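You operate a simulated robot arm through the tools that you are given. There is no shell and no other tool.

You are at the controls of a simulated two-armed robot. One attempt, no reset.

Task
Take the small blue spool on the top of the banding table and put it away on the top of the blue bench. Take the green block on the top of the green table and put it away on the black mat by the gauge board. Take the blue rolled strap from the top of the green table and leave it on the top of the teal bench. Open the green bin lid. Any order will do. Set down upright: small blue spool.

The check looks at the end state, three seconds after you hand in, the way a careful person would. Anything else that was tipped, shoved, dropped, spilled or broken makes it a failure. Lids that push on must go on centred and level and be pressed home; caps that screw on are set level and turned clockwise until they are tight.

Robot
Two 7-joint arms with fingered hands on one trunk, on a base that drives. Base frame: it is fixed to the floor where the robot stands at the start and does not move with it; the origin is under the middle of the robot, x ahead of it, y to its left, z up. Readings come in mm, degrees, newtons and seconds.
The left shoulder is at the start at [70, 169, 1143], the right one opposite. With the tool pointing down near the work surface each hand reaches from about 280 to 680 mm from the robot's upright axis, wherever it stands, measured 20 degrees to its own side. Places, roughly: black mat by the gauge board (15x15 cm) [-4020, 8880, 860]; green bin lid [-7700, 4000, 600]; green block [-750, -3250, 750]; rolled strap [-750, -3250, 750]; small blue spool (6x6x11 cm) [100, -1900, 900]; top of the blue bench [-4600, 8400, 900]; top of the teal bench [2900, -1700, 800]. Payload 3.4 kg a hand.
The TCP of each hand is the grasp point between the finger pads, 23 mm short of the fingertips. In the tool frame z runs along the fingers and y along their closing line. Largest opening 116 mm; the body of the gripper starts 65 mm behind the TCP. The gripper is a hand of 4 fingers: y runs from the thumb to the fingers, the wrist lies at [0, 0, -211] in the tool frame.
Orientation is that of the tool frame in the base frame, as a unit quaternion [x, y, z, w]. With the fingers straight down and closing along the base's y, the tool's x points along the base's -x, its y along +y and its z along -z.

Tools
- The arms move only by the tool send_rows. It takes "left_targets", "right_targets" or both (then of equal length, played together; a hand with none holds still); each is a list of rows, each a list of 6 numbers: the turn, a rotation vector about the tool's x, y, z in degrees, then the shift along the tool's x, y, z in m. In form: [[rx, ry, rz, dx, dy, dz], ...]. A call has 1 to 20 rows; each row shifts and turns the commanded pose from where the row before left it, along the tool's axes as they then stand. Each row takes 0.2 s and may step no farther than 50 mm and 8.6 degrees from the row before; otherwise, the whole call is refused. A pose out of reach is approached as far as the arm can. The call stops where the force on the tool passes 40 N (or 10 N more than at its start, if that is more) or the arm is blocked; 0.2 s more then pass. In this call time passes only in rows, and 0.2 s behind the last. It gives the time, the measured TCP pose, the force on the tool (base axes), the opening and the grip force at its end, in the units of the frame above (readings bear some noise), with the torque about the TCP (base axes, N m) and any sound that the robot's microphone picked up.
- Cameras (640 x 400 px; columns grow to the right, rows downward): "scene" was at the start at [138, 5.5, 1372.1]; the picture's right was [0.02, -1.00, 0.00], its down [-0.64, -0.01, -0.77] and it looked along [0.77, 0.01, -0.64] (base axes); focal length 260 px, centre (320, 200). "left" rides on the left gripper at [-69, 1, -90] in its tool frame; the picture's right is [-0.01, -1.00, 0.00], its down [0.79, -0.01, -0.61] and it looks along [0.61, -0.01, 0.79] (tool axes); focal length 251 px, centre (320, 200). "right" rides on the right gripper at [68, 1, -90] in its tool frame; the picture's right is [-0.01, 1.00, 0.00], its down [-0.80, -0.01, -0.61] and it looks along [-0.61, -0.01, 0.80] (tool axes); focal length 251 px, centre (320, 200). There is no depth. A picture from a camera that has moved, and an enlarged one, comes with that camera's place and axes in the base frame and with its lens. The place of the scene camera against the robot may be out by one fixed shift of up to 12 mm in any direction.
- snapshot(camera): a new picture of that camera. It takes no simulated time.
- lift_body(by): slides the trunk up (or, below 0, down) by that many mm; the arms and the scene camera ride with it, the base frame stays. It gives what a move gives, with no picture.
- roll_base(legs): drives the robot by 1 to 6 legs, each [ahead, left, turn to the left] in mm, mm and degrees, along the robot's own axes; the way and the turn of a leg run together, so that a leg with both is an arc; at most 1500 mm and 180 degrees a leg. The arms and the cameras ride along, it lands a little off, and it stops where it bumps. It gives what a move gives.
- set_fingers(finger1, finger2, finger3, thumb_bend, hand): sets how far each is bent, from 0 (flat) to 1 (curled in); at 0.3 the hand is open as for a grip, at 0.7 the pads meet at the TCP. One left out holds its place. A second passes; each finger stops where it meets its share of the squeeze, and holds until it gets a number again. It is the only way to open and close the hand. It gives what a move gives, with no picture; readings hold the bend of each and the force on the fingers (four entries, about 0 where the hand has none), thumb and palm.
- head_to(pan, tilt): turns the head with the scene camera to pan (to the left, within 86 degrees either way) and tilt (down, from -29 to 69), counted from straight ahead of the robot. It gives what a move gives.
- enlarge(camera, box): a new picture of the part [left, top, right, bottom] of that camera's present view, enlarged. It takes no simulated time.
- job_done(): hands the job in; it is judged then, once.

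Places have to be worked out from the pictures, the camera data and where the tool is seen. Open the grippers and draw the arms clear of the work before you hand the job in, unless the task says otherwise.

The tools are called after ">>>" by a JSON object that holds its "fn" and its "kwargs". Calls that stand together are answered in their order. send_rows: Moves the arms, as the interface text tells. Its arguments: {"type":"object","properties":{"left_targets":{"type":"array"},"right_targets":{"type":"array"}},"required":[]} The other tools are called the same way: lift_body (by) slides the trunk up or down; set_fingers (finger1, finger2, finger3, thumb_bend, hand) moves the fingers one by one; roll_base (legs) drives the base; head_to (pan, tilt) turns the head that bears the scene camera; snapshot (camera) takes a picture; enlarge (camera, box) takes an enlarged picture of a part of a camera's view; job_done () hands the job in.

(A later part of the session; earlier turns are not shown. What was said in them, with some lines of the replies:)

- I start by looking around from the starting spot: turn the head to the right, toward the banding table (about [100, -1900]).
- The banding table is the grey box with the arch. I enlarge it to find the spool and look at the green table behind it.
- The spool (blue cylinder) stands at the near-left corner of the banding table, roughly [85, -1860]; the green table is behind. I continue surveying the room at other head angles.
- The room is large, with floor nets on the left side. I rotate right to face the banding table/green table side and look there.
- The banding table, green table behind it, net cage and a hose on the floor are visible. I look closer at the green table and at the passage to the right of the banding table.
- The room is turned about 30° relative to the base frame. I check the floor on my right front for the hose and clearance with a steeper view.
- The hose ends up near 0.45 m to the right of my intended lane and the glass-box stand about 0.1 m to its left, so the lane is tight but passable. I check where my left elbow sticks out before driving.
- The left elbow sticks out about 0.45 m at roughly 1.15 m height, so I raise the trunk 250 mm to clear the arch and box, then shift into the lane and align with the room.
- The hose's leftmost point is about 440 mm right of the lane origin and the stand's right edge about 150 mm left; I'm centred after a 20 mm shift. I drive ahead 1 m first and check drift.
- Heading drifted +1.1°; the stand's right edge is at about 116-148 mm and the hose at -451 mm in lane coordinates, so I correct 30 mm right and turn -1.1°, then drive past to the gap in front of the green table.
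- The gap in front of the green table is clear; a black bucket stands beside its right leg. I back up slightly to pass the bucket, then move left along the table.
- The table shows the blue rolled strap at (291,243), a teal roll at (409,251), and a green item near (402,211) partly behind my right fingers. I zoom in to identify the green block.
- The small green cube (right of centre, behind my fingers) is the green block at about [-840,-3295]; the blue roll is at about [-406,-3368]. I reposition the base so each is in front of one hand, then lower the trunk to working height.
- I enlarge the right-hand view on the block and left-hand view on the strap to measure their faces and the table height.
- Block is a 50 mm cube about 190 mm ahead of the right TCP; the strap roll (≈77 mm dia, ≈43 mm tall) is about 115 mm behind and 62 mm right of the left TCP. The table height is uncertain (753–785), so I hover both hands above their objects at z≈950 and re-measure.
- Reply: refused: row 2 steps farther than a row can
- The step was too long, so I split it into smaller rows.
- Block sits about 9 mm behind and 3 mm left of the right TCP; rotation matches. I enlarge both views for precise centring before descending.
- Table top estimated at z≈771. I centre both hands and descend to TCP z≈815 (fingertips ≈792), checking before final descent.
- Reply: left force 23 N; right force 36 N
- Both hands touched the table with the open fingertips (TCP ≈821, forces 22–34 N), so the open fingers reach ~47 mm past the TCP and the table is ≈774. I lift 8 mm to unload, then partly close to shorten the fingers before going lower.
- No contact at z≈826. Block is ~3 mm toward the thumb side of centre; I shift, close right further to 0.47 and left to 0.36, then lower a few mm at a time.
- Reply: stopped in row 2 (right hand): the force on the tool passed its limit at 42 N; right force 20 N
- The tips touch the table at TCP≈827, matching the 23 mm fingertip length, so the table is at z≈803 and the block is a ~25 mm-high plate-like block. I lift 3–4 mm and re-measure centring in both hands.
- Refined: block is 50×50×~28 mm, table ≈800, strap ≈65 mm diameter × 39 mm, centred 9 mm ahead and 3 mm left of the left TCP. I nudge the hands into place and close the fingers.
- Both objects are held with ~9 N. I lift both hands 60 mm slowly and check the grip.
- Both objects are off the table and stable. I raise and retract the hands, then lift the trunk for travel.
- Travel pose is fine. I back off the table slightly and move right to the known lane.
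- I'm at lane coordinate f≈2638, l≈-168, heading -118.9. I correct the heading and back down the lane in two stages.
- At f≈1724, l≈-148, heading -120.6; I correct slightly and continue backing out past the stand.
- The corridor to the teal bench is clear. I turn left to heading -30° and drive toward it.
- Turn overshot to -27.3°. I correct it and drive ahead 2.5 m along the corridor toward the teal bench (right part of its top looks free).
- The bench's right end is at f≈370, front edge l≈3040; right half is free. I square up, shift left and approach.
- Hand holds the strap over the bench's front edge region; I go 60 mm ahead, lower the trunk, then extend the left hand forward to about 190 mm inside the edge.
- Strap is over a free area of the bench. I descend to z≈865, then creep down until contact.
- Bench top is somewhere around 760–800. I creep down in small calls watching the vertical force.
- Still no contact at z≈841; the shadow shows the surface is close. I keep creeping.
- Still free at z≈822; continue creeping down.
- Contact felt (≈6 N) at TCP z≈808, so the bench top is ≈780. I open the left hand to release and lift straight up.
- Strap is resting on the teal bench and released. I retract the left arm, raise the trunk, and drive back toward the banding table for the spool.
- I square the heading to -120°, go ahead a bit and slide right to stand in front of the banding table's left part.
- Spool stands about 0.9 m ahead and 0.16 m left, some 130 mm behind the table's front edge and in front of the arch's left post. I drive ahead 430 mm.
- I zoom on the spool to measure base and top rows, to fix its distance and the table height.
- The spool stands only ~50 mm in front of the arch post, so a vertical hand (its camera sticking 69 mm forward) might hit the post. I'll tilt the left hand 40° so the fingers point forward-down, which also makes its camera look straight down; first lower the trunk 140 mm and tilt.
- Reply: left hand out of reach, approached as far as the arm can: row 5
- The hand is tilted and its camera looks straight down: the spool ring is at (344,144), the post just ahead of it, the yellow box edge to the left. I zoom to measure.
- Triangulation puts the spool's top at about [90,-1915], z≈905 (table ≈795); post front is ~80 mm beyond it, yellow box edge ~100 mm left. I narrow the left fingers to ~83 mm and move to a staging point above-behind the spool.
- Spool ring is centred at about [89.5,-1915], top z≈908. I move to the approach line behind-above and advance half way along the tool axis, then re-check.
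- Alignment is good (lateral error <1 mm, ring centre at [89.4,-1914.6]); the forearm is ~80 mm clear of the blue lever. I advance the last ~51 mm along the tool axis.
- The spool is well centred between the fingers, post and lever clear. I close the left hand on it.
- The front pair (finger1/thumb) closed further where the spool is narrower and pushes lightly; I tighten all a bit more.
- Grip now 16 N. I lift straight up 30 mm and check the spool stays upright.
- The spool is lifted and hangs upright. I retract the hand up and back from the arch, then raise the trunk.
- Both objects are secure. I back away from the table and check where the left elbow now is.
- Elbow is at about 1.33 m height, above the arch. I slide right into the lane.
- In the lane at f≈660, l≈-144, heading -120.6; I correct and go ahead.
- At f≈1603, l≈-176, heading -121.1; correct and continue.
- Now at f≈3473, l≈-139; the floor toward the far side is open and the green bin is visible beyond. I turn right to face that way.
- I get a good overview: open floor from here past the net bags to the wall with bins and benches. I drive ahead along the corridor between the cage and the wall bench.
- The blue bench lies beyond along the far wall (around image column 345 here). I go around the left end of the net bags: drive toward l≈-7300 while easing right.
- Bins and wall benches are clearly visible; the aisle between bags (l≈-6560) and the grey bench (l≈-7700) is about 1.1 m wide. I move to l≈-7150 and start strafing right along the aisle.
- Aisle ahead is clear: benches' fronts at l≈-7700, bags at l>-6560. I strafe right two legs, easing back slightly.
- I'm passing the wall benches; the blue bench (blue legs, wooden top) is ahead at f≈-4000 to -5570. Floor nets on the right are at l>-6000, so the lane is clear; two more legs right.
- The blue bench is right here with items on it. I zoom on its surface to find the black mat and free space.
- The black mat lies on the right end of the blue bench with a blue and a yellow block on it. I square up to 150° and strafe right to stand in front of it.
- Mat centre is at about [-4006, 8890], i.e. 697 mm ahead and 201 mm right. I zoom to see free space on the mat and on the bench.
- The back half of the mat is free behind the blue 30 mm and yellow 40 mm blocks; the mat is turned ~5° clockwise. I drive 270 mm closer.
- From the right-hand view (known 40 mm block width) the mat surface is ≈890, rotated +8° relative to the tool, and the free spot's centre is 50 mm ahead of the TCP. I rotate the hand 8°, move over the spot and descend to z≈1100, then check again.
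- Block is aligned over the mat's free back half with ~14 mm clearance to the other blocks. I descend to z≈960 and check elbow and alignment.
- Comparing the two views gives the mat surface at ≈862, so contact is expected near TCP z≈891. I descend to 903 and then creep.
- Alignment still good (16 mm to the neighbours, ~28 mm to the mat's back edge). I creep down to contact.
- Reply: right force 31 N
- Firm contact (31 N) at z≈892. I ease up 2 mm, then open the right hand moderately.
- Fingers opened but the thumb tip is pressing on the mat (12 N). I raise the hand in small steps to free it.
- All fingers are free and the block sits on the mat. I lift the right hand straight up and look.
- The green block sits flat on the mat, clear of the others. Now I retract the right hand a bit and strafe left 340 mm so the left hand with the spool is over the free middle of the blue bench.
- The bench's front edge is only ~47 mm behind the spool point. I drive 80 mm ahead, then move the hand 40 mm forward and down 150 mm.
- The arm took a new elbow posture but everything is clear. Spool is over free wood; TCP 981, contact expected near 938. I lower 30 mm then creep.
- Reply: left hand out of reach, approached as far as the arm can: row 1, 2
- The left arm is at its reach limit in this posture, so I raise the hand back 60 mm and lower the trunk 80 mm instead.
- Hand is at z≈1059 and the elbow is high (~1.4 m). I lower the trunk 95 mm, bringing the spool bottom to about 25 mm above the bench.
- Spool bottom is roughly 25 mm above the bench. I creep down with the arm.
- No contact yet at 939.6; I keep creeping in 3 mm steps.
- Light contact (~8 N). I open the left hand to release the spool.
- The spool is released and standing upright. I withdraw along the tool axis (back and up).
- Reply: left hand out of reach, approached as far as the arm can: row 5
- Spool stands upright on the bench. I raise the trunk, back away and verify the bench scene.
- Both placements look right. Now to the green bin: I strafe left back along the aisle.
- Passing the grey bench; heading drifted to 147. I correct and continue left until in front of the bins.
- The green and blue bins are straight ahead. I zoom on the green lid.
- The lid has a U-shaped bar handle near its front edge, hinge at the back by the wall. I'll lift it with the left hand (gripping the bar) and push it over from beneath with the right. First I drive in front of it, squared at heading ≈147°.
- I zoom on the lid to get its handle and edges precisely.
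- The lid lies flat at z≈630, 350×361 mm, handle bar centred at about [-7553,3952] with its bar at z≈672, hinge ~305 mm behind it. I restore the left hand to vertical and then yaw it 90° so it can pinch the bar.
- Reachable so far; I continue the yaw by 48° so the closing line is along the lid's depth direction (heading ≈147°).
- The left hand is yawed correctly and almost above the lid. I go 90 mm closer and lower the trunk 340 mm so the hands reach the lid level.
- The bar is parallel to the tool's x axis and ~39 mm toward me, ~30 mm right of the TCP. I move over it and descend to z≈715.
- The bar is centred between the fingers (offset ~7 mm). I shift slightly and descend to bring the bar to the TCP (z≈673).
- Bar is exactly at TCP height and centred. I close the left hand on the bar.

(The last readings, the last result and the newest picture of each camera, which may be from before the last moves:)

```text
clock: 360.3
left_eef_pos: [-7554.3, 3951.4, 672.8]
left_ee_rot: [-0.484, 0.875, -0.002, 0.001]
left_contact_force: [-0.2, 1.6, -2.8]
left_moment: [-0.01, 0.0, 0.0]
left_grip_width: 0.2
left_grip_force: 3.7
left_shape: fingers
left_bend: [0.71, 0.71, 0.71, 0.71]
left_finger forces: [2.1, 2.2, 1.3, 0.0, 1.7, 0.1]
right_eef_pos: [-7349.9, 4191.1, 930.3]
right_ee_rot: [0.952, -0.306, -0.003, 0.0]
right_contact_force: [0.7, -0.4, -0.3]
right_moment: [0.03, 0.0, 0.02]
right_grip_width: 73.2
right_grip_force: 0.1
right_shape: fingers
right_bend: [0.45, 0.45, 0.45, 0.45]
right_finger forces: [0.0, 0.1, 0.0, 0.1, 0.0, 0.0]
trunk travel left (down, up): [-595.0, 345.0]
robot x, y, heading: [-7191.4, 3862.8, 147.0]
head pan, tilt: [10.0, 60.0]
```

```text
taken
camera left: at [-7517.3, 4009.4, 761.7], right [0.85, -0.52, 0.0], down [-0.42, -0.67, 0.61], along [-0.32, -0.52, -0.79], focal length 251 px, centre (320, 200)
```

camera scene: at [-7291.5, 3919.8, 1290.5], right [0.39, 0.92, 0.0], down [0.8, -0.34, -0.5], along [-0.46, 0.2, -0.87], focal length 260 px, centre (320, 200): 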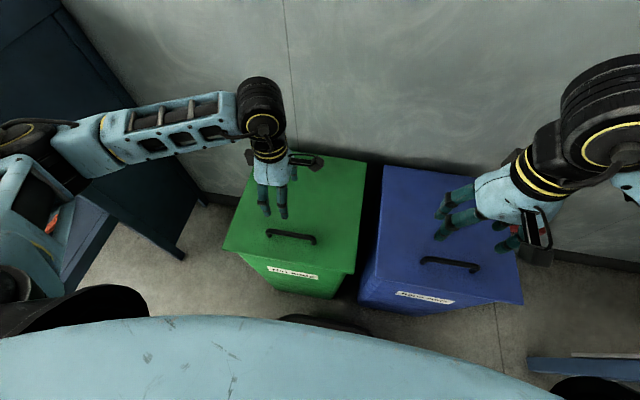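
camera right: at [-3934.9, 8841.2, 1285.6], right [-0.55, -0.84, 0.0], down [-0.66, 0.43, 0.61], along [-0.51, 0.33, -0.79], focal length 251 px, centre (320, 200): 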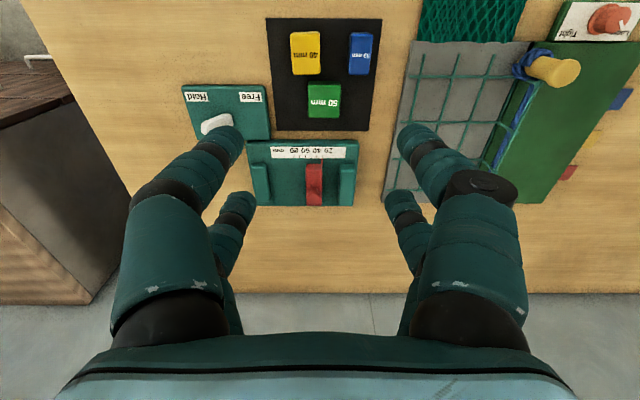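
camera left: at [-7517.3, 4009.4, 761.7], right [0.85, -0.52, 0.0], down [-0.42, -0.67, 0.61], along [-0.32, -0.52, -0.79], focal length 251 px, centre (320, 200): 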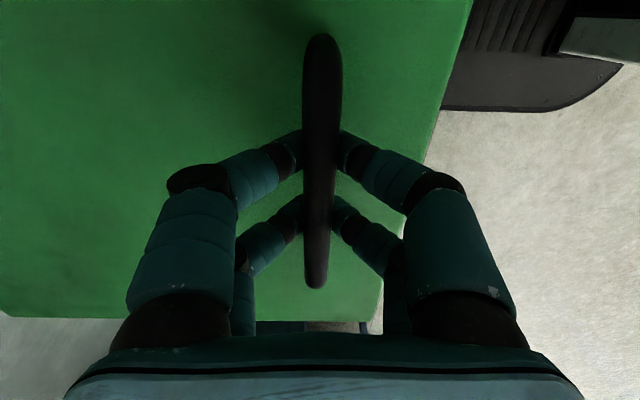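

The fingers have closed around beneath the bar, hooking it. I start lifting along the lid's arc (first ~10°) and check that the lid follows.

>>> {"fn": "send_rows", "kwargs": {"left_targets": [[0, 0, 0, 0, 0.0053, -0.0264], [0, 0, 0, 0, 0.0076, -0.0259]]}}

>>> {"fn": "snapshot", "kwargs": {"camera": "scene"}}

>>> {"fn": "snapshot", "kwargs": {"camera": "left"}}

```text
clock: 360.9
left_eef_pos: [-7565.6, 3958.0, 722.8]
left_ee_rot: [-0.484, 0.875, -0.002, 0.0]
left_contact_force: [3.4, -2.1, -1.1]
left_moment: [-0.02, -0.04, 0.0]
left_grip_width: 0.1
left_grip_force: 2.1
left_shape: fingers
left_bend: [0.71, 0.71, 0.71, 0.71]
left_finger forces: [0.1, 0.0, 1.9, 0.1, 2.8, 0.0]
right_eef_pos: [-7349.2, 4192.0, 929.9]
right_ee_rot: [0.952, -0.307, -0.004, 0.001]
right_contact_force: [0.9, 0.1, 0.1]
right_moment: [0.0, -0.02, -0.02]
right_grip_width: 73.2
right_grip_force: 0.1
right_shape: fingers
right_bend: [0.45, 0.45, 0.45, 0.45]
right_finger forces: [0.0, 0.0, 0.0, 0.1, 0.0, 0.0]
trunk travel left (down, up): [-595.0, 345.0]
robot x, y, heading: [-7190.5, 3862.5, 146.9]
head pan, tilt: [10.0, 60.0]
```

```text
taken
camera scene: at [-7291.0, 3919.5, 1290.4], right [0.39, 0.92, 0.0], down [0.8, -0.34, -0.5], along [-0.46, 0.2, -0.87], focal length 260 px, centre (320, 200)
```

scene: 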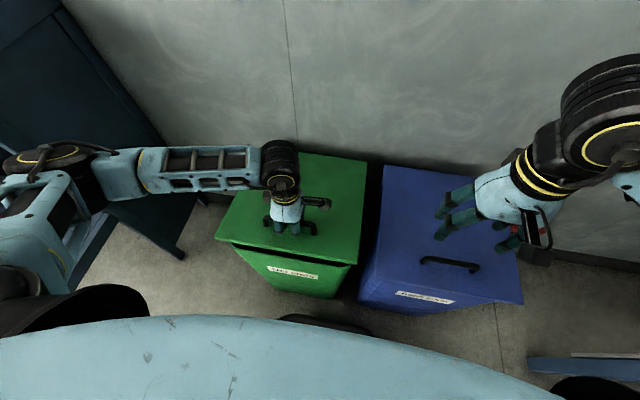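

```text
taken
camera left: at [-7529.0, 4016.0, 812.1], right [0.85, -0.52, 0.01], down [-0.42, -0.67, 0.61], along [-0.32, -0.52, -0.79], focal length 251 px, centre (320, 200)
```

left: 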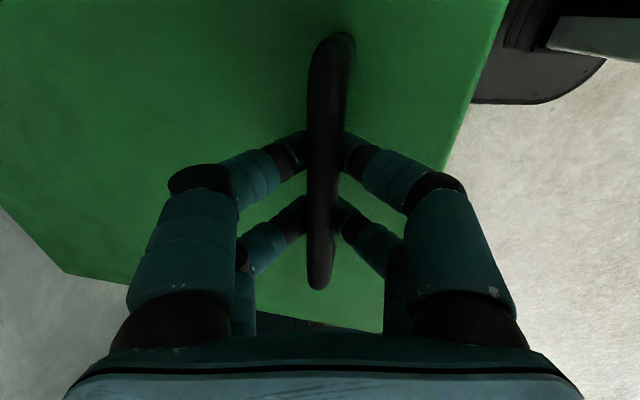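

The lid is lifting (dark gap visible at the front). I continue the arc to about 40°.

>>> {"fn": "send_rows", "kwargs": {"left_targets": [[0, 0, 0, 0, 0.0099, -0.025], [0, 0, 0, 0, 0.012, -0.0241], [0, 0, 0, 0, 0.0141, -0.023], [0, 0, 0, 0, 0.016, -0.0217], [0, 0, 0, 0, 0.0178, -0.0201], [0, 0, 0, 0, 0.0196, -0.0186]]}}

>>> {"fn": "snapshot", "kwargs": {"camera": "scene"}}

>>> {"fn": "snapshot", "kwargs": {"camera": "left"}}

```text
clock: 362.3
left_eef_pos: [-7640.2, 4005.7, 856.0]
left_ee_rot: [-0.484, 0.875, -0.002, 0.0]
left_contact_force: [1.9, 1.0, -1.4]
left_moment: [-0.02, -0.02, 0.01]
left_grip_width: 0.0
left_grip_force: 1.0
left_shape: fingers
left_bend: [0.71, 0.71, 0.71, 0.7]
left_finger forces: [0.0, 0.0, 0.0, 0.0, 2.1, 0.0]
right_eef_pos: [-7349.8, 4192.4, 930.4]
right_ee_rot: [0.952, -0.306, -0.004, 0.001]
right_contact_force: [0.3, -0.6, -0.3]
right_moment: [0.0, -0.02, -0.04]
right_grip_width: 73.3
right_grip_force: 0.1
right_shape: fingers
right_bend: [0.45, 0.45, 0.45, 0.45]
right_finger forces: [0.0, 0.0, 0.0, 0.0, 0.0, 0.1]
trunk travel left (down, up): [-595.0, 345.0]
robot x, y, heading: [-7190.2, 3863.1, 146.8]
head pan, tilt: [10.0, 60.0]
```

```text
taken
camera scene: at [-7291.5, 3920.3, 1290.3], right [0.39, 0.92, 0.0], down [0.8, -0.34, -0.5], along [-0.46, 0.2, -0.87], focal length 260 px, centre (320, 200)
```

scene: 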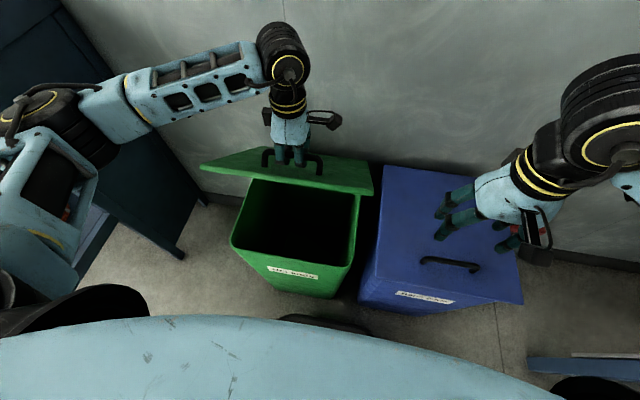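

```text
taken
camera left: at [-7605.2, 4064.9, 945.8], right [0.85, -0.52, 0.0], down [-0.42, -0.67, 0.61], along [-0.32, -0.52, -0.79], focal length 251 px, centre (320, 200)
```

left: 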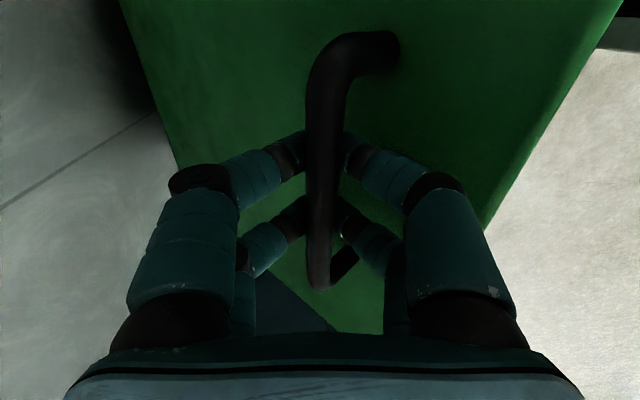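

Lid is at ~40° with very low forces. I continue to ~60°.

>>> {"fn": "send_rows", "kwargs": {"left_targets": [[0, 0, 0, 0, 0.0209, -0.0168], [0, 0, 0, 0, 0.0226, -0.0149], [0, 0, 0, 0, 0.0236, -0.0128], [0, 0, 0, 0, 0.0247, -0.0108]]}}

>>> {"fn": "snapshot", "kwargs": {"camera": "scene"}}

>>> {"fn": "snapshot", "kwargs": {"camera": "left"}}

```text
clock: 363.3
left_eef_pos: [-7720.8, 4056.3, 913.3]
left_ee_rot: [-0.484, 0.875, -0.003, 0.001]
left_contact_force: [-1.2, 0.8, -3.7]
left_moment: [0.01, 0.0, -0.02]
left_grip_width: 0.1
left_grip_force: 2.7
left_shape: fingers
left_bend: [0.71, 0.71, 0.71, 0.71]
left_finger forces: [2.3, 2.8, 0.0, 0.1, 0.0, 0.0]
right_eef_pos: [-7350.9, 4192.5, 929.7]
right_ee_rot: [0.952, -0.307, -0.003, 0.001]
right_contact_force: [0.3, 0.5, 0.9]
right_moment: [-0.02, 0.01, 0.01]
right_grip_width: 73.3
right_grip_force: 0.0
right_shape: fingers
right_bend: [0.45, 0.45, 0.45, 0.45]
right_finger forces: [0.0, 0.0, 0.0, 0.0, 0.1, 0.1]
trunk travel left (down, up): [-595.0, 345.0]
robot x, y, heading: [-7184.9, 3864.8, 147.1]
head pan, tilt: [10.0, 60.0]
```

```text
taken
camera scene: at [-7292.7, 3921.0, 1290.2], right [0.39, 0.92, 0.0], down [0.8, -0.34, -0.5], along [-0.46, 0.19, -0.87], focal length 260 px, centre (320, 200)
```

scene: 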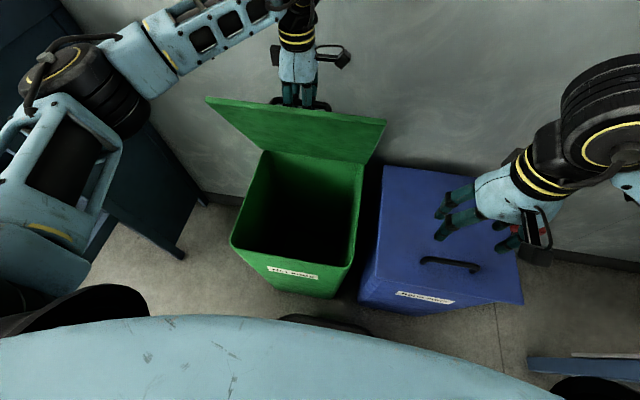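

```text
taken
camera left: at [-7685.0, 4114.8, 1001.8], right [0.85, -0.52, 0.01], down [-0.42, -0.67, 0.61], along [-0.31, -0.52, -0.79], focal length 251 px, centre (320, 200)
```

left: 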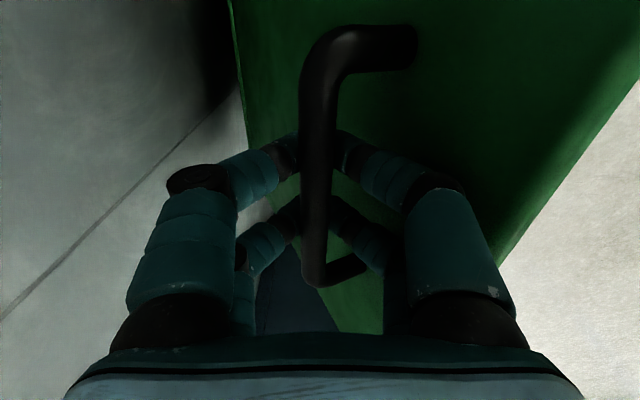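

Lid is at ~62°, supported by the left hand (≈4 N). Now I close the right hand into a fist-like shape and bring it under the lid's inner side, in front of the open lid.

>>> {"fn": "set_fingers", "kwargs": {"hand": "right", "finger1": 0.7, "finger2": 0.7, "finger3": 0.7, "thumb_bend": 0.7}}

>>> {"fn": "send_rows", "kwargs": {"right_targets": [[0, 0, 0, 0, 0.0374, 0.01], [0, 0, 0, 0, 0.0374, 0.01], [0, 0, 0, 0, 0.0374, 0.01], [0, 0, 0, 0, 0.0374, 0.01], [0, 0, 0, 0, 0.0374, 0.01]]}}

>>> {"fn": "snapshot", "kwargs": {"camera": "scene"}}

>>> {"fn": "snapshot", "kwargs": {"camera": "right"}}

```text
clock: 364.3
left_eef_pos: [-7721.5, 4056.4, 912.3]
left_ee_rot: [-0.485, 0.875, -0.003, 0.001]
left_contact_force: [-1.4, 1.9, -4.6]
left_moment: [0.0, -0.02, 0.0]
left_grip_width: 0.0
left_grip_force: 2.7
left_shape: fingers
left_bend: [0.71, 0.71, 0.71, 0.71]
left_finger forces: [2.4, 2.8, 0.0, 0.0, 0.0, 0.0]
right_eef_pos: [-7350.8, 4192.9, 929.9]
right_ee_rot: [0.952, -0.306, -0.004, 0.001]
right_contact_force: [-0.4, -0.4, -0.2]
right_moment: [0.01, 0.01, -0.06]
right_grip_width: 1.9
right_grip_force: 0.1
right_shape: fingers
right_bend: [0.7, 0.7, 0.7, 0.7]
right_finger forces: [0.0, 0.0, 0.0, 0.0, 0.1, 0.0]
trunk travel left (down, up): [-595.0, 345.0]
robot x, y, heading: [-7192.4, 3864.4, 146.8]
head pan, tilt: [10.0, 60.0]
```

```text
clock: 365.5
left_eef_pos: [-7720.1, 4054.9, 912.4]
left_ee_rot: [-0.484, 0.875, -0.002, 0.002]
left_contact_force: [-0.9, 1.6, -4.3]
left_moment: [-0.01, -0.03, 0.0]
left_grip_width: 0.0
left_grip_force: 2.4
left_shape: fingers
left_bend: [0.71, 0.71, 0.71, 0.71]
left_finger forces: [2.1, 2.6, 0.0, 0.0, 0.0, 0.1]
right_eef_pos: [-7482.4, 4092.6, 854.4]
right_ee_rot: [0.952, -0.305, -0.004, 0.001]
right_contact_force: [0.1, -0.3, 1.2]
right_moment: [0.02, -0.02, -0.01]
right_grip_width: 1.6
right_grip_force: 0.0
right_shape: fingers
right_bend: [0.7, 0.7, 0.7, 0.7]
right_finger forces: [0.0, 0.1, 0.0, 0.0, 0.0, 0.0]
right hand out of reach, approached as far as the arm can: row 1, 2, 3, 4, 5
trunk travel left (down, up): [-595.0, 345.0]
robot x, y, heading: [-7192.8, 3860.6, 147.0]
head pan, tilt: [10.0, 60.0]
```

```text
taken
camera scene: at [-7292.8, 3919.8, 1290.3], right [0.39, 0.92, 0.0], down [0.8, -0.34, -0.5], along [-0.46, 0.2, -0.87], focal length 260 px, centre (320, 200)
```

scene: 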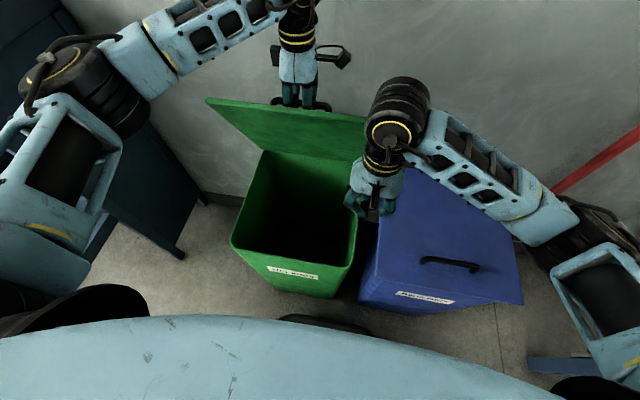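

```text
taken
camera right: at [-7425.7, 4053.6, 944.7], right [-0.59, -0.81, 0.0], down [-0.64, 0.47, 0.61], along [-0.5, 0.36, -0.79], focal length 251 px, centre (320, 200)
```

right: 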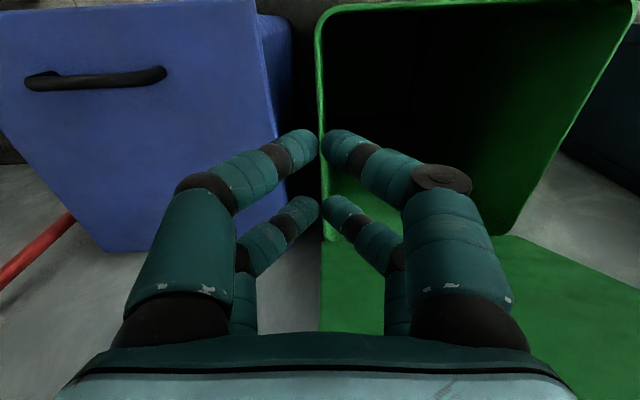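

The right arm was too close-in for the commanded spot; it sits near the lid's right edge. I command it forward 90 mm and further left so it is under the lid.

>>> {"fn": "send_rows", "kwargs": {"right_targets": [[0, 0, 0, -0.03, 0.01, 0], [0, 0, 0, -0.03, 0.01, 0], [0, 0, 0, -0.03, 0.01, 0]]}}

>>> {"fn": "snapshot", "kwargs": {"camera": "scene"}}

>>> {"fn": "snapshot", "kwargs": {"camera": "right"}}

```text
clock: 366.3
left_eef_pos: [-7719.9, 4056.6, 914.6]
left_ee_rot: [-0.485, 0.874, 0.0, -0.001]
left_contact_force: [-26.3, 10.6, 2.9]
left_moment: [-0.48, -0.85, -0.3]
left_grip_width: 0.0
left_grip_force: 19.8
left_shape: fingers
left_bend: [0.7, 0.7, 0.71, 0.71]
left_finger forces: [4.5, 5.1, 20.3, 0.1, 10.5, 0.0]
right_eef_pos: [-7569.1, 4121.2, 855.9]
right_ee_rot: [0.953, -0.304, -0.004, 0.001]
right_contact_force: [28.4, -9.0, -1.7]
right_moment: [0.83, 2.44, -0.25]
right_grip_width: 1.8
right_grip_force: 16.3
right_shape: fingers
right_bend: [0.7, 0.7, 0.7, 0.7]
right_finger forces: [0.0, 0.0, 0.0, 0.1, 0.1, 32.7]
trunk travel left (down, up): [-595.0, 345.0]
robot x, y, heading: [-7192.8, 3864.2, 146.8]
head pan, tilt: [10.0, 60.0]
```

```text
taken
camera scene: at [-7289.9, 3920.0, 1290.6], right [0.39, 0.92, 0.0], down [0.8, -0.34, -0.5], along [-0.46, 0.2, -0.87], focal length 260 px, centre (320, 200)
```

scene: 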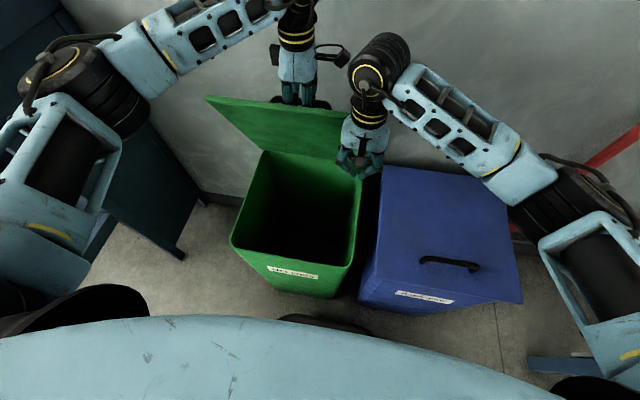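

```text
taken
camera right: at [-7513.0, 4079.7, 946.1], right [-0.59, -0.81, 0.0], down [-0.64, 0.47, 0.61], along [-0.5, 0.36, -0.79], focal length 251 px, centre (320, 200)
```

right: 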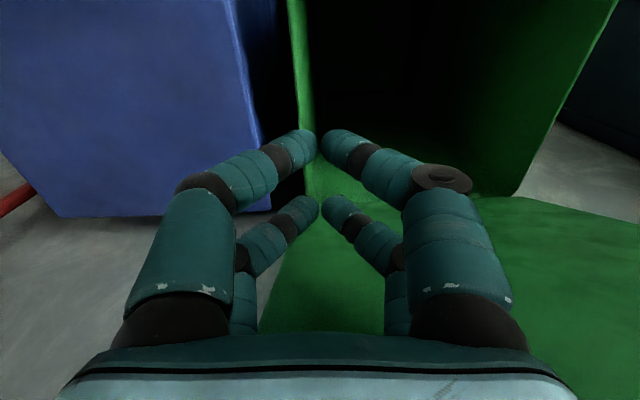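

The right hand's palm now presses the lid (28 N) against the left hand's hold. I ease the right hand back 5 mm so it just supports the lid, then open the left fingers partially.

>>> {"fn": "send_rows", "kwargs": {"right_targets": [[0, 0, 0, 0.005, 0, 0]]}}

>>> {"fn": "set_fingers", "kwargs": {"hand": "left", "finger1": 0.57, "finger2": 0.57, "finger3": 0.57, "thumb_bend": 0.57}}

>>> {"fn": "snapshot", "kwargs": {"camera": "left"}}

>>> {"fn": "snapshot", "kwargs": {"camera": "scene"}}

```text
clock: 366.7
left_eef_pos: [-7719.5, 4055.0, 912.0]
left_ee_rot: [-0.484, 0.875, -0.002, 0.0]
left_contact_force: [-9.3, 3.8, 3.8]
left_moment: [-0.19, -0.25, -0.17]
left_grip_width: 0.0
left_grip_force: 6.1
left_shape: fingers
left_bend: [0.71, 0.71, 0.71, 0.72]
left_finger forces: [2.4, 2.9, 6.7, 0.1, 0.7, 0.0]
right_eef_pos: [-7567.7, 4118.4, 855.8]
right_ee_rot: [0.952, -0.306, -0.004, 0.001]
right_contact_force: [8.7, -3.2, -3.2]
right_moment: [0.17, 0.7, -0.06]
right_grip_width: 1.4
right_grip_force: 6.2
right_shape: fingers
right_bend: [0.7, 0.7, 0.7, 0.7]
right_finger forces: [0.0, 0.1, 0.0, 0.1, 0.1, 12.2]
trunk travel left (down, up): [-595.0, 345.0]
robot x, y, heading: [-7192.6, 3861.8, 147.0]
head pan, tilt: [10.0, 60.0]
```

```text
clock: 367.7
left_eef_pos: [-7721.0, 4056.6, 913.5]
left_ee_rot: [-0.484, 0.875, -0.001, 0.001]
left_contact_force: [-29.9, 21.1, 9.1]
left_moment: [-0.57, -0.78, 0.13]
left_grip_width: 29.8
left_grip_force: 17.7
left_shape: fingers
left_bend: [0.56, 0.56, 0.58, 0.6]
left_finger forces: [0.0, 0.0, 16.4, 0.0, 19.5, 0.0]
right_eef_pos: [-7567.3, 4118.5, 854.6]
right_ee_rot: [0.952, -0.305, -0.002, 0.0]
right_contact_force: [25.9, -19.8, -9.9]
right_moment: [1.5, 2.11, 0.02]
right_grip_width: 1.6
right_grip_force: 18.0
right_shape: fingers
right_bend: [0.7, 0.7, 0.7, 0.7]
right_finger forces: [0.0, 0.0, 0.1, 0.1, 0.0, 35.1]
trunk travel left (down, up): [-595.0, 345.0]
robot x, y, heading: [-7189.7, 3861.8, 146.9]
head pan, tilt: [10.0, 60.0]
```

```text
taken
camera left: at [-7684.2, 4114.6, 1002.6], right [0.85, -0.52, 0.0], down [-0.42, -0.68, 0.61], along [-0.32, -0.52, -0.79], focal length 251 px, centre (320, 200)
```

left: 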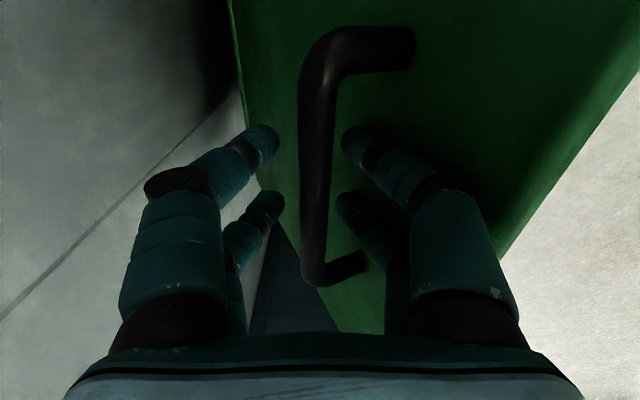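

```text
taken
camera scene: at [-7291.9, 3920.5, 1290.3], right [0.39, 0.92, 0.0], down [0.8, -0.34, -0.5], along [-0.46, 0.19, -0.87], focal length 260 px, centre (320, 200)
```

scene: 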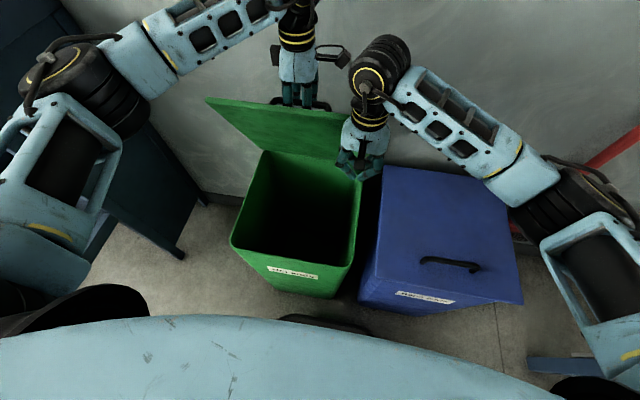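

The bar is free but the robot-side left fingers press on the lid. I ease the right hand back 5 mm to relieve that, then raise the left hand straight up off the bar.

>>> {"fn": "send_rows", "kwargs": {"right_targets": [[0, 0, 0, 0.006, 0, 0]]}}

>>> {"fn": "send_rows", "kwargs": {"left_targets": [[0, 0, 0, 0, 0, -0.01], [0, 0, 0, 0, 0, -0.015], [0, 0, 0, 0, 0, -0.02]]}}

>>> {"fn": "snapshot", "kwargs": {"camera": "left"}}

>>> {"fn": "snapshot", "kwargs": {"camera": "scene"}}

```text
clock: 368.1
left_eef_pos: [-7720.0, 4056.9, 912.2]
left_ee_rot: [-0.483, 0.876, -0.005, 0.002]
left_contact_force: [-10.3, 9.1, 3.4]
left_moment: [0.09, -0.05, 0.1]
left_grip_width: 31.4
left_grip_force: 7.0
left_shape: fingers
left_bend: [0.56, 0.56, 0.61, 0.61]
left_finger forces: [0.1, 0.0, 5.6, 0.1, 8.1, 0.0]
right_eef_pos: [-7563.7, 4117.4, 855.6]
right_ee_rot: [0.952, -0.307, -0.004, 0.001]
right_contact_force: [6.2, -6.0, -8.5]
right_moment: [0.31, 0.33, 0.03]
right_grip_width: 1.4
right_grip_force: 5.8
right_shape: fingers
right_bend: [0.7, 0.7, 0.7, 0.7]
right_finger forces: [0.1, 0.1, 0.0, 0.1, 0.1, 11.4]
trunk travel left (down, up): [-595.0, 345.0]
robot x, y, heading: [-7194.3, 3865.5, 146.9]
head pan, tilt: [10.0, 60.0]
```

```text
clock: 368.9
left_eef_pos: [-7716.4, 4054.8, 957.6]
left_ee_rot: [-0.484, 0.875, -0.004, 0.0]
left_contact_force: [-1.0, 0.0, 0.2]
left_moment: [0.0, 0.02, 0.01]
left_grip_width: 40.0
left_grip_force: 0.1
left_shape: fingers
left_bend: [0.56, 0.56, 0.56, 0.56]
left_finger forces: [0.1, 0.0, 0.3, 0.1, 0.1, 0.0]
right_eef_pos: [-7562.9, 4115.9, 854.5]
right_ee_rot: [0.952, -0.306, -0.004, 0.0]
right_contact_force: [0.3, -0.2, -0.1]
right_moment: [0.01, 0.01, -0.02]
right_grip_width: 1.6
right_grip_force: 0.0
right_shape: fingers
right_bend: [0.7, 0.7, 0.7, 0.7]
right_finger forces: [0.1, 0.1, 0.1, 0.0, 0.0, 0.0]
trunk travel left (down, up): [-595.0, 345.0]
robot x, y, heading: [-7192.4, 3859.6, 147.1]
head pan, tilt: [10.0, 60.0]
```

```text
taken
camera left: at [-7681.4, 4113.3, 1046.7], right [0.85, -0.52, 0.01], down [-0.42, -0.67, 0.61], along [-0.31, -0.52, -0.79], focal length 251 px, centre (320, 200)
```

left: 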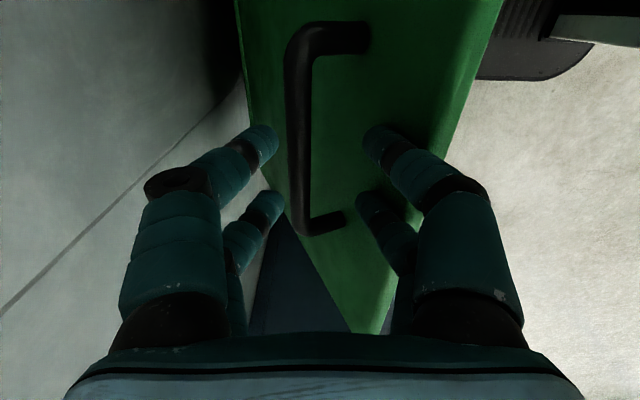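

```text
taken
camera scene: at [-7291.4, 3919.9, 1290.4], right [0.39, 0.92, 0.0], down [0.8, -0.34, -0.5], along [-0.46, 0.2, -0.87], focal length 260 px, centre (320, 200)
```

scene: 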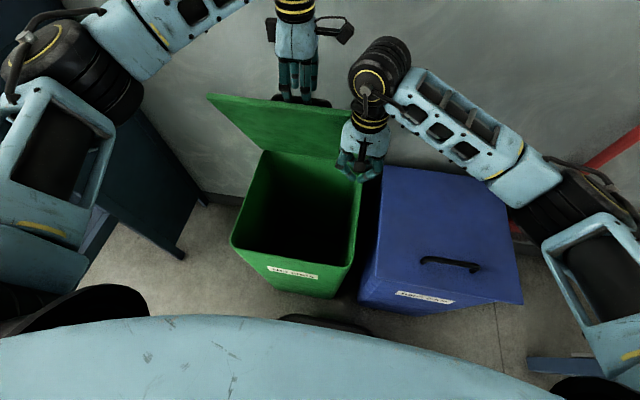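

The lid now stays put by itself (no load on either hand). I withdraw the left hand up and back over the lid, then will push the lid further open with the right hand.

>>> {"fn": "send_rows", "kwargs": {"left_targets": [[0, 0, 0, 0, 0, -0.03], [0, 0, 0, 0, 0, -0.03], [0, 0, 0, 0, 0, -0.03], [0, 0, 0, 0, 0, -0.03], [0, 0, 0, 0.02, 0, -0.02], [0, 0, 0, 0.03, -0.02, 0], [0, 0, 0, 0.03, -0.03, 0], [0, 0, 0, 0.03, -0.03, 0]]}}

>>> {"fn": "snapshot", "kwargs": {"camera": "scene"}}

>>> {"fn": "snapshot", "kwargs": {"camera": "right"}}

```text
clock: 370.7
left_eef_pos: [-7709.3, 3920.5, 1097.5]
left_ee_rot: [-0.485, 0.875, -0.001, 0.0]
left_contact_force: [0.0, -0.2, 0.1]
left_moment: [0.03, -0.03, 0.0]
left_grip_width: 40.0
left_grip_force: 0.0
left_shape: fingers
left_bend: [0.56, 0.56, 0.56, 0.56]
left_finger forces: [0.0, 0.0, 0.0, 0.0, 0.0, 0.1]
right_eef_pos: [-7562.7, 4114.3, 856.1]
right_ee_rot: [0.952, -0.306, -0.005, -0.001]
right_contact_force: [0.8, -0.5, 0.3]
right_moment: [0.0, 0.03, 0.02]
right_grip_width: 1.4
right_grip_force: 0.0
right_shape: fingers
right_bend: [0.7, 0.7, 0.7, 0.7]
right_finger forces: [0.0, 0.0, 0.0, 0.1, 0.1, 0.0]
trunk travel left (down, up): [-595.0, 345.0]
robot x, y, heading: [-7196.8, 3860.9, 146.9]
head pan, tilt: [10.0, 60.0]
```

```text
taken
camera scene: at [-7291.4, 3918.0, 1290.5], right [0.39, 0.92, 0.0], down [0.8, -0.34, -0.5], along [-0.46, 0.2, -0.87], focal length 260 px, centre (320, 200)
```

scene: 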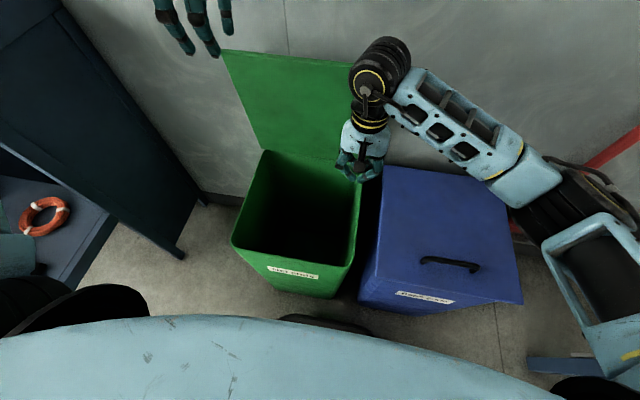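

```text
taken
camera right: at [-7505.6, 4073.7, 945.9], right [-0.59, -0.81, 0.0], down [-0.64, 0.47, 0.61], along [-0.5, 0.36, -0.79], focal length 251 px, centre (320, 200)
```

right: 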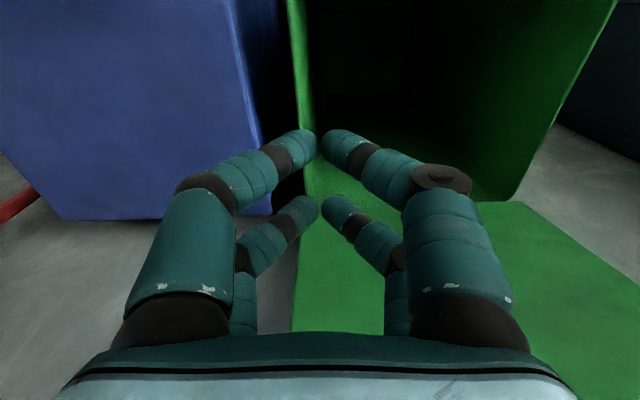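

The lid is now at about 80° and staying. I advance the right hand gently toward its inner face to push it to/over vertical, watching forces.

>>> {"fn": "send_rows", "kwargs": {"right_targets": [[0, 0, 0, -0.03, 0.013, 0], [0, 0, 0, -0.03, 0.013, 0], [0, 0, 0, -0.03, 0.013, 0]]}}

>>> {"fn": "snapshot", "kwargs": {"camera": "scene"}}

```text
clock: 371.5
left_eef_pos: [-7709.8, 3921.9, 1097.3]
left_ee_rot: [-0.484, 0.875, -0.002, 0.002]
left_contact_force: [0.5, -0.6, 0.1]
left_moment: [-0.01, 0.02, -0.02]
left_grip_width: 40.3
left_grip_force: 0.1
left_shape: fingers
left_bend: [0.56, 0.56, 0.56, 0.56]
left_finger forces: [0.1, 0.0, 0.0, 0.0, 0.0, 0.0]
right_eef_pos: [-7658.4, 4136.4, 855.1]
right_ee_rot: [0.952, -0.306, -0.003, 0.0]
right_contact_force: [-0.8, -0.1, 0.1]
right_moment: [0.0, -0.03, 0.0]
right_grip_width: 1.4
right_grip_force: 0.1
right_shape: fingers
right_bend: [0.7, 0.7, 0.7, 0.7]
right_finger forces: [0.0, 0.0, 0.1, 0.0, 0.0, 0.0]
trunk travel left (down, up): [-595.0, 345.0]
robot x, y, heading: [-7192.7, 3864.4, 146.9]
head pan, tilt: [10.0, 60.0]
```

```text
taken
camera scene: at [-7292.4, 3919.1, 1290.3], right [0.39, 0.92, 0.0], down [0.8, -0.34, -0.5], along [-0.46, 0.2, -0.87], focal length 260 px, centre (320, 200)
```

scene: 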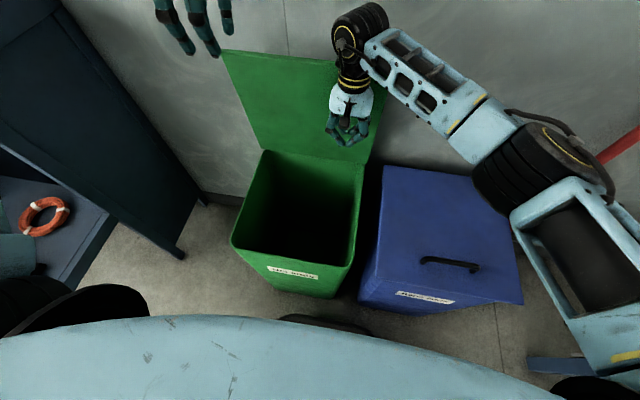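

Lid unchanged; no contact yet. I advance in small steps.

>>> {"fn": "send_rows", "kwargs": {"right_targets": [[0, 0, 0, -0.02, 0, 0], [0, 0, 0, -0.01, 0, 0]]}}

>>> {"fn": "send_rows", "kwargs": {"right_targets": [[0, 0, 0, -0.01, 0, 0], [0, 0, 0, -0.01, 0, 0]]}}

>>> {"fn": "snapshot", "kwargs": {"camera": "scene"}}

```text
clock: 372.3
left_eef_pos: [-7704.7, 3918.8, 1100.4]
left_ee_rot: [-0.485, 0.875, 0.0, -0.001]
left_contact_force: [0.9, 1.0, 0.5]
left_moment: [0.0, 0.0, -0.02]
left_grip_width: 40.1
left_grip_force: 0.1
left_shape: fingers
left_bend: [0.56, 0.56, 0.56, 0.56]
left_finger forces: [0.0, 0.0, 0.0, 0.0, 0.1, 0.1]
right_eef_pos: [-7679.1, 4149.5, 857.4]
right_ee_rot: [0.952, -0.306, -0.004, 0.001]
right_contact_force: [20.2, -11.0, 4.8]
right_moment: [1.16, 2.16, -0.09]
right_grip_width: 1.6
right_grip_force: 11.4
right_shape: fingers
right_bend: [0.7, 0.7, 0.7, 0.7]
right_finger forces: [0.1, 0.1, 0.1, 0.0, 0.0, 22.7]
trunk travel left (down, up): [-595.0, 345.0]
robot x, y, heading: [-7188.4, 3861.4, 147.0]
head pan, tilt: [10.0, 60.0]
stopped in row 2 (right hand): the force on the tool passed its limit at 46 N (the readings are from after the stop); the commanded pose is now the measured one
```

```text
clock: 372.6
left_eef_pos: [-7703.6, 3920.1, 1099.9]
left_ee_rot: [-0.483, 0.875, -0.001, -0.002]
left_contact_force: [-0.5, 0.0, -0.5]
left_moment: [-0.04, 0.0, -0.01]
left_grip_width: 40.0
left_grip_force: 0.0
left_shape: fingers
left_bend: [0.56, 0.56, 0.56, 0.56]
left_finger forces: [0.0, 0.0, 0.0, 0.0, 0.1, 0.1]
right_eef_pos: [-7677.3, 4149.1, 856.6]
right_ee_rot: [0.953, -0.303, -0.001, 0.0]
right_contact_force: [26.3, -12.5, 4.5]
right_moment: [1.34, 2.78, -0.15]
right_grip_width: 1.8
right_grip_force: 14.5
right_shape: fingers
right_bend: [0.7, 0.7, 0.7, 0.7]
right_finger forces: [0.0, 0.0, 0.0, 0.0, 0.0, 28.5]
trunk travel left (down, up): [-595.0, 345.0]
robot x, y, heading: [-7190.5, 3859.6, 146.9]
head pan, tilt: [10.0, 60.0]
stopped in row 1 (right hand): the force on the tool passed its limit at 47 N (the readings are from after the stop); the commanded pose is now the measured one
```

```text
taken
camera scene: at [-7283.3, 3916.6, 1291.2], right [0.39, 0.92, 0.0], down [0.79, -0.34, -0.51], along [-0.46, 0.2, -0.86], focal length 260 px, centre (320, 200)
```

scene: 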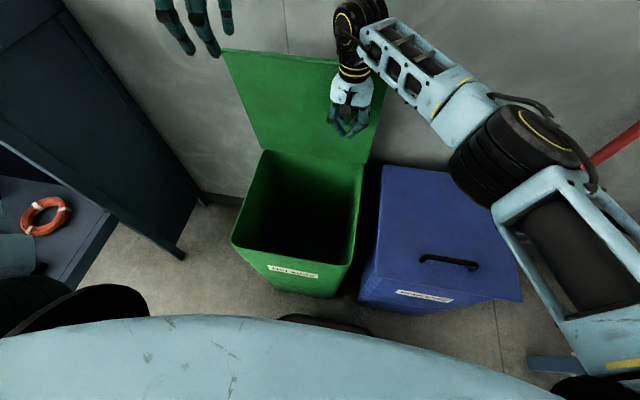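

The lid won't go further (46 N resistance) — it is at its open stop. I back the right hand off right away and check that the bin hasn't moved and the lid stays open.

>>> {"fn": "send_rows", "kwargs": {"right_targets": [[0, 0, 0, 0.02, 0, 0], [0, 0, 0, 0.03, 0, 0], [0, 0, 0, 0.03, -0.01, 0], [0, 0, 0, 0.03, -0.02, -0.01], [0, 0, 0, 0.02, -0.03, -0.02]]}}

>>> {"fn": "snapshot", "kwargs": {"camera": "scene"}}

```text
clock: 373.8
left_eef_pos: [-7708.7, 3921.3, 1098.6]
left_ee_rot: [-0.483, 0.875, -0.001, -0.001]
left_contact_force: [-0.1, -0.5, -0.1]
left_moment: [0.0, 0.0, 0.04]
left_grip_width: 40.1
left_grip_force: 0.1
left_shape: fingers
left_bend: [0.56, 0.56, 0.56, 0.56]
left_finger forces: [0.0, 0.0, 0.1, 0.0, 0.1, 0.0]
right_eef_pos: [-7540.9, 4124.9, 884.6]
right_ee_rot: [0.952, -0.305, 0.0, 0.001]
right_contact_force: [-0.1, 0.3, 0.5]
right_moment: [-0.02, 0.03, 0.0]
right_grip_width: 1.7
right_grip_force: 0.1
right_shape: fingers
right_bend: [0.7, 0.7, 0.7, 0.7]
right_finger forces: [0.0, 0.0, 0.0, 0.0, 0.0, 0.0]
trunk travel left (down, up): [-595.0, 345.0]
robot x, y, heading: [-7190.5, 3860.2, 147.0]
head pan, tilt: [10.0, 60.0]
```

```text
taken
camera scene: at [-7289.0, 3919.8, 1290.5], right [0.39, 0.92, 0.0], down [0.8, -0.34, -0.5], along [-0.46, 0.2, -0.87], focal length 260 px, centre (320, 200)
```

scene: 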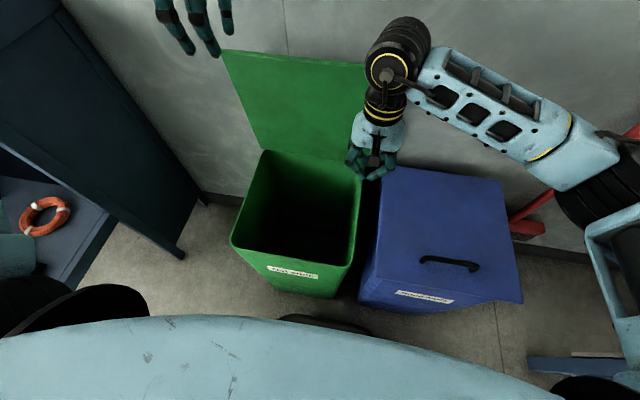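

The bin has not moved and the lid stays open at its stop (~80°). I raise the trunk to lift both hands clear, then back away.

>>> {"fn": "lift_body", "kwargs": {"by": 250}}

>>> {"fn": "roll_base", "kwargs": {"legs": [[-450, 0, 0]]}}

>>> {"fn": "set_fingers", "kwargs": {"hand": "right", "finger1": 0.3, "finger2": 0.3, "finger3": 0.3, "thumb_bend": 0.3}}

>>> {"fn": "set_fingers", "kwargs": {"hand": "left", "finger1": 0.3, "finger2": 0.3, "finger3": 0.3, "thumb_bend": 0.3}}

>>> {"fn": "head_to", "kwargs": {"pan": 0, "tilt": 40}}

>>> {"fn": "snapshot", "kwargs": {"camera": "scene"}}

```text
clock: 376.4
left_eef_pos: [-7709.4, 3921.7, 1347.0]
left_ee_rot: [-0.484, 0.875, -0.002, 0.0]
left_contact_force: [0.8, 0.3, -1.3]
left_moment: [-0.02, -0.01, 0.0]
left_grip_width: 39.9
left_grip_force: 0.1
left_shape: fingers
left_bend: [0.56, 0.56, 0.56, 0.56]
left_finger forces: [0.0, 0.1, 0.0, 0.1, 0.1, 0.0]
right_eef_pos: [-7542.2, 4124.2, 1134.5]
right_ee_rot: [0.953, -0.304, 0.001, 0.001]
right_contact_force: [0.2, 0.3, 0.7]
right_moment: [0.03, -0.01, -0.01]
right_grip_width: 1.8
right_grip_force: 0.1
right_shape: fingers
right_bend: [0.7, 0.7, 0.7, 0.7]
right_finger forces: [0.0, 0.0, 0.0, 0.0, 0.1, 0.0]
trunk travel left (down, up): [-845.0, 95.0]
robot x, y, heading: [-7192.0, 3860.3, 147.0]
head pan, tilt: [10.0, 60.0]
```

```text
clock: 379.1
left_eef_pos: [-7332.6, 3675.4, 1346.3]
left_ee_rot: [-0.483, 0.876, -0.004, 0.001]
left_contact_force: [-0.1, 0.3, -0.1]
left_moment: [0.01, 0.01, 0.01]
left_grip_width: 40.2
left_grip_force: 0.1
left_shape: fingers
left_bend: [0.56, 0.56, 0.56, 0.56]
left_finger forces: [0.1, 0.0, 0.0, 0.0, 0.1, 0.0]
right_eef_pos: [-7165.0, 3878.0, 1133.0]
right_ee_rot: [0.953, -0.304, 0.002, 0.001]
right_contact_force: [0.4, -0.8, -0.4]
right_moment: [0.01, 0.03, -0.02]
right_grip_width: 1.5
right_grip_force: 0.1
right_shape: fingers
right_bend: [0.7, 0.7, 0.7, 0.7]
right_finger forces: [0.0, 0.1, 0.0, 0.0, 0.0, 0.0]
trunk travel left (down, up): [-845.0, 95.0]
robot x, y, heading: [-6810.8, 3614.2, 147.2]
head pan, tilt: [10.0, 60.0]
```

```text
clock: 380.1
left_eef_pos: [-7332.2, 3675.8, 1347.5]
left_ee_rot: [-0.484, 0.875, -0.002, 0.0]
left_contact_force: [0.1, -0.4, -0.2]
left_moment: [-0.01, -0.01, 0.04]
left_grip_width: 40.2
left_grip_force: 0.0
left_shape: fingers
left_bend: [0.56, 0.56, 0.56, 0.56]
left_finger forces: [0.1, 0.1, 0.0, 0.0, 0.1, 0.1]
right_eef_pos: [-7164.3, 3877.9, 1132.9]
right_ee_rot: [0.952, -0.305, 0.001, 0.001]
right_contact_force: [0.1, -0.1, 0.2]
right_moment: [-0.03, -0.01, -0.01]
right_grip_width: 116.5
right_grip_force: 0.1
right_shape: fingers
right_bend: [0.3, 0.3, 0.3, 0.3]
right_finger forces: [0.0, 0.0, 0.0, 0.0, 0.0, 0.0]
trunk travel left (down, up): [-845.0, 95.0]
robot x, y, heading: [-6807.8, 3616.3, 146.8]
head pan, tilt: [10.0, 60.0]
```

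```text
clock: 381.1
left_eef_pos: [-7331.1, 3675.3, 1346.9]
left_ee_rot: [-0.484, 0.875, -0.002, 0.0]
left_contact_force: [-0.2, 0.3, -0.3]
left_moment: [0.02, 0.0, -0.02]
left_grip_width: 116.6
left_grip_force: 0.0
left_shape: fingers
left_bend: [0.3, 0.3, 0.3, 0.3]
left_finger forces: [0.1, 0.0, 0.1, 0.0, 0.1, 0.0]
right_eef_pos: [-7163.1, 3877.5, 1133.7]
right_ee_rot: [0.953, -0.304, 0.001, 0.001]
right_contact_force: [0.5, 0.2, 0.6]
right_moment: [0.01, -0.01, 0.02]
right_grip_width: 116.7
right_grip_force: 0.1
right_shape: fingers
right_bend: [0.3, 0.3, 0.3, 0.3]
right_finger forces: [0.1, 0.1, 0.0, 0.0, 0.0, 0.0]
trunk travel left (down, up): [-845.0, 95.0]
robot x, y, heading: [-6810.8, 3617.3, 147.1]
head pan, tilt: [10.0, 60.0]
```

```text
clock: 382.0
left_eef_pos: [-7331.7, 3676.4, 1346.6]
left_ee_rot: [-0.483, 0.876, -0.003, 0.0]
left_contact_force: [0.1, 0.3, 0.3]
left_moment: [-0.02, -0.04, 0.02]
left_grip_width: 116.6
left_grip_force: 0.1
left_shape: fingers
left_bend: [0.3, 0.3, 0.3, 0.3]
left_finger forces: [0.1, 0.0, 0.0, 0.1, 0.1, 0.1]
right_eef_pos: [-7163.6, 3878.4, 1134.0]
right_ee_rot: [0.953, -0.304, 0.001, 0.002]
right_contact_force: [0.3, -0.4, -0.5]
right_moment: [-0.04, 0.0, 0.0]
right_grip_width: 116.6
right_grip_force: 0.1
right_shape: fingers
right_bend: [0.3, 0.3, 0.3, 0.3]
right_finger forces: [0.0, 0.0, 0.0, 0.0, 0.1, 0.0]
trunk travel left (down, up): [-845.0, 95.0]
robot x, y, heading: [-6811.0, 3611.5, 146.8]
head pan, tilt: [0.0, 40.0]
```

```text
taken
camera scene: at [-6921.8, 3693.3, 1567.1], right [0.55, 0.84, 0.0], down [0.54, -0.35, -0.77], along [-0.64, 0.42, -0.64], focal length 260 px, centre (320, 200)
```

scene: 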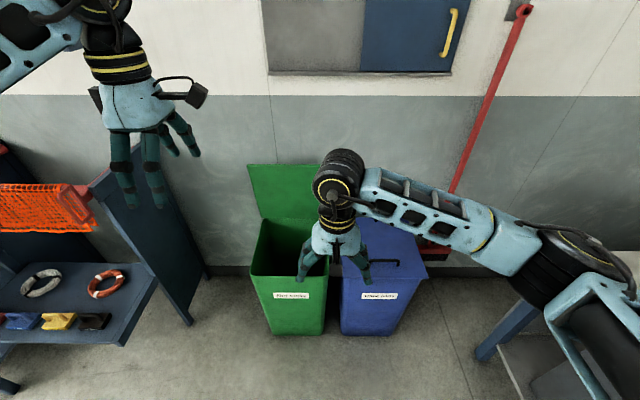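

The lid stays open at ~82° against its stop, the bin stands where it was, both hands are open and clear, and the strap, block and spool were all verified in place. I hand in the job.

>>> {"fn": "job_done", "kwargs": {}}

```text
The job is handed in.
```

I finished all four parts and handed the job in; I checked each one by camera right after doing it. I don't have the result of the check.

- **Blue rolled strap:** it is on a clear part of the teal bench top, about 190 mm in from the front edge.
- **Green block:** it lies flat on the black mat by the gauge board, behind the blue 30 mm and yellow 40 mm blocks and not touching them.
- **Small blue spool:** it stands upright on the top of the blue bench, between the tray and the green board.
- **Green bin lid:** it is open to about 82° and stays there by itself. I pushed it gently to see if it would go further; it stopped hard (46 N) and did not move. The bin stayed where it was.

The robot bumped into nothing while driving, and I saw nothing else tipped or moved. Both hands are open, and the robot has backed away from the bins.
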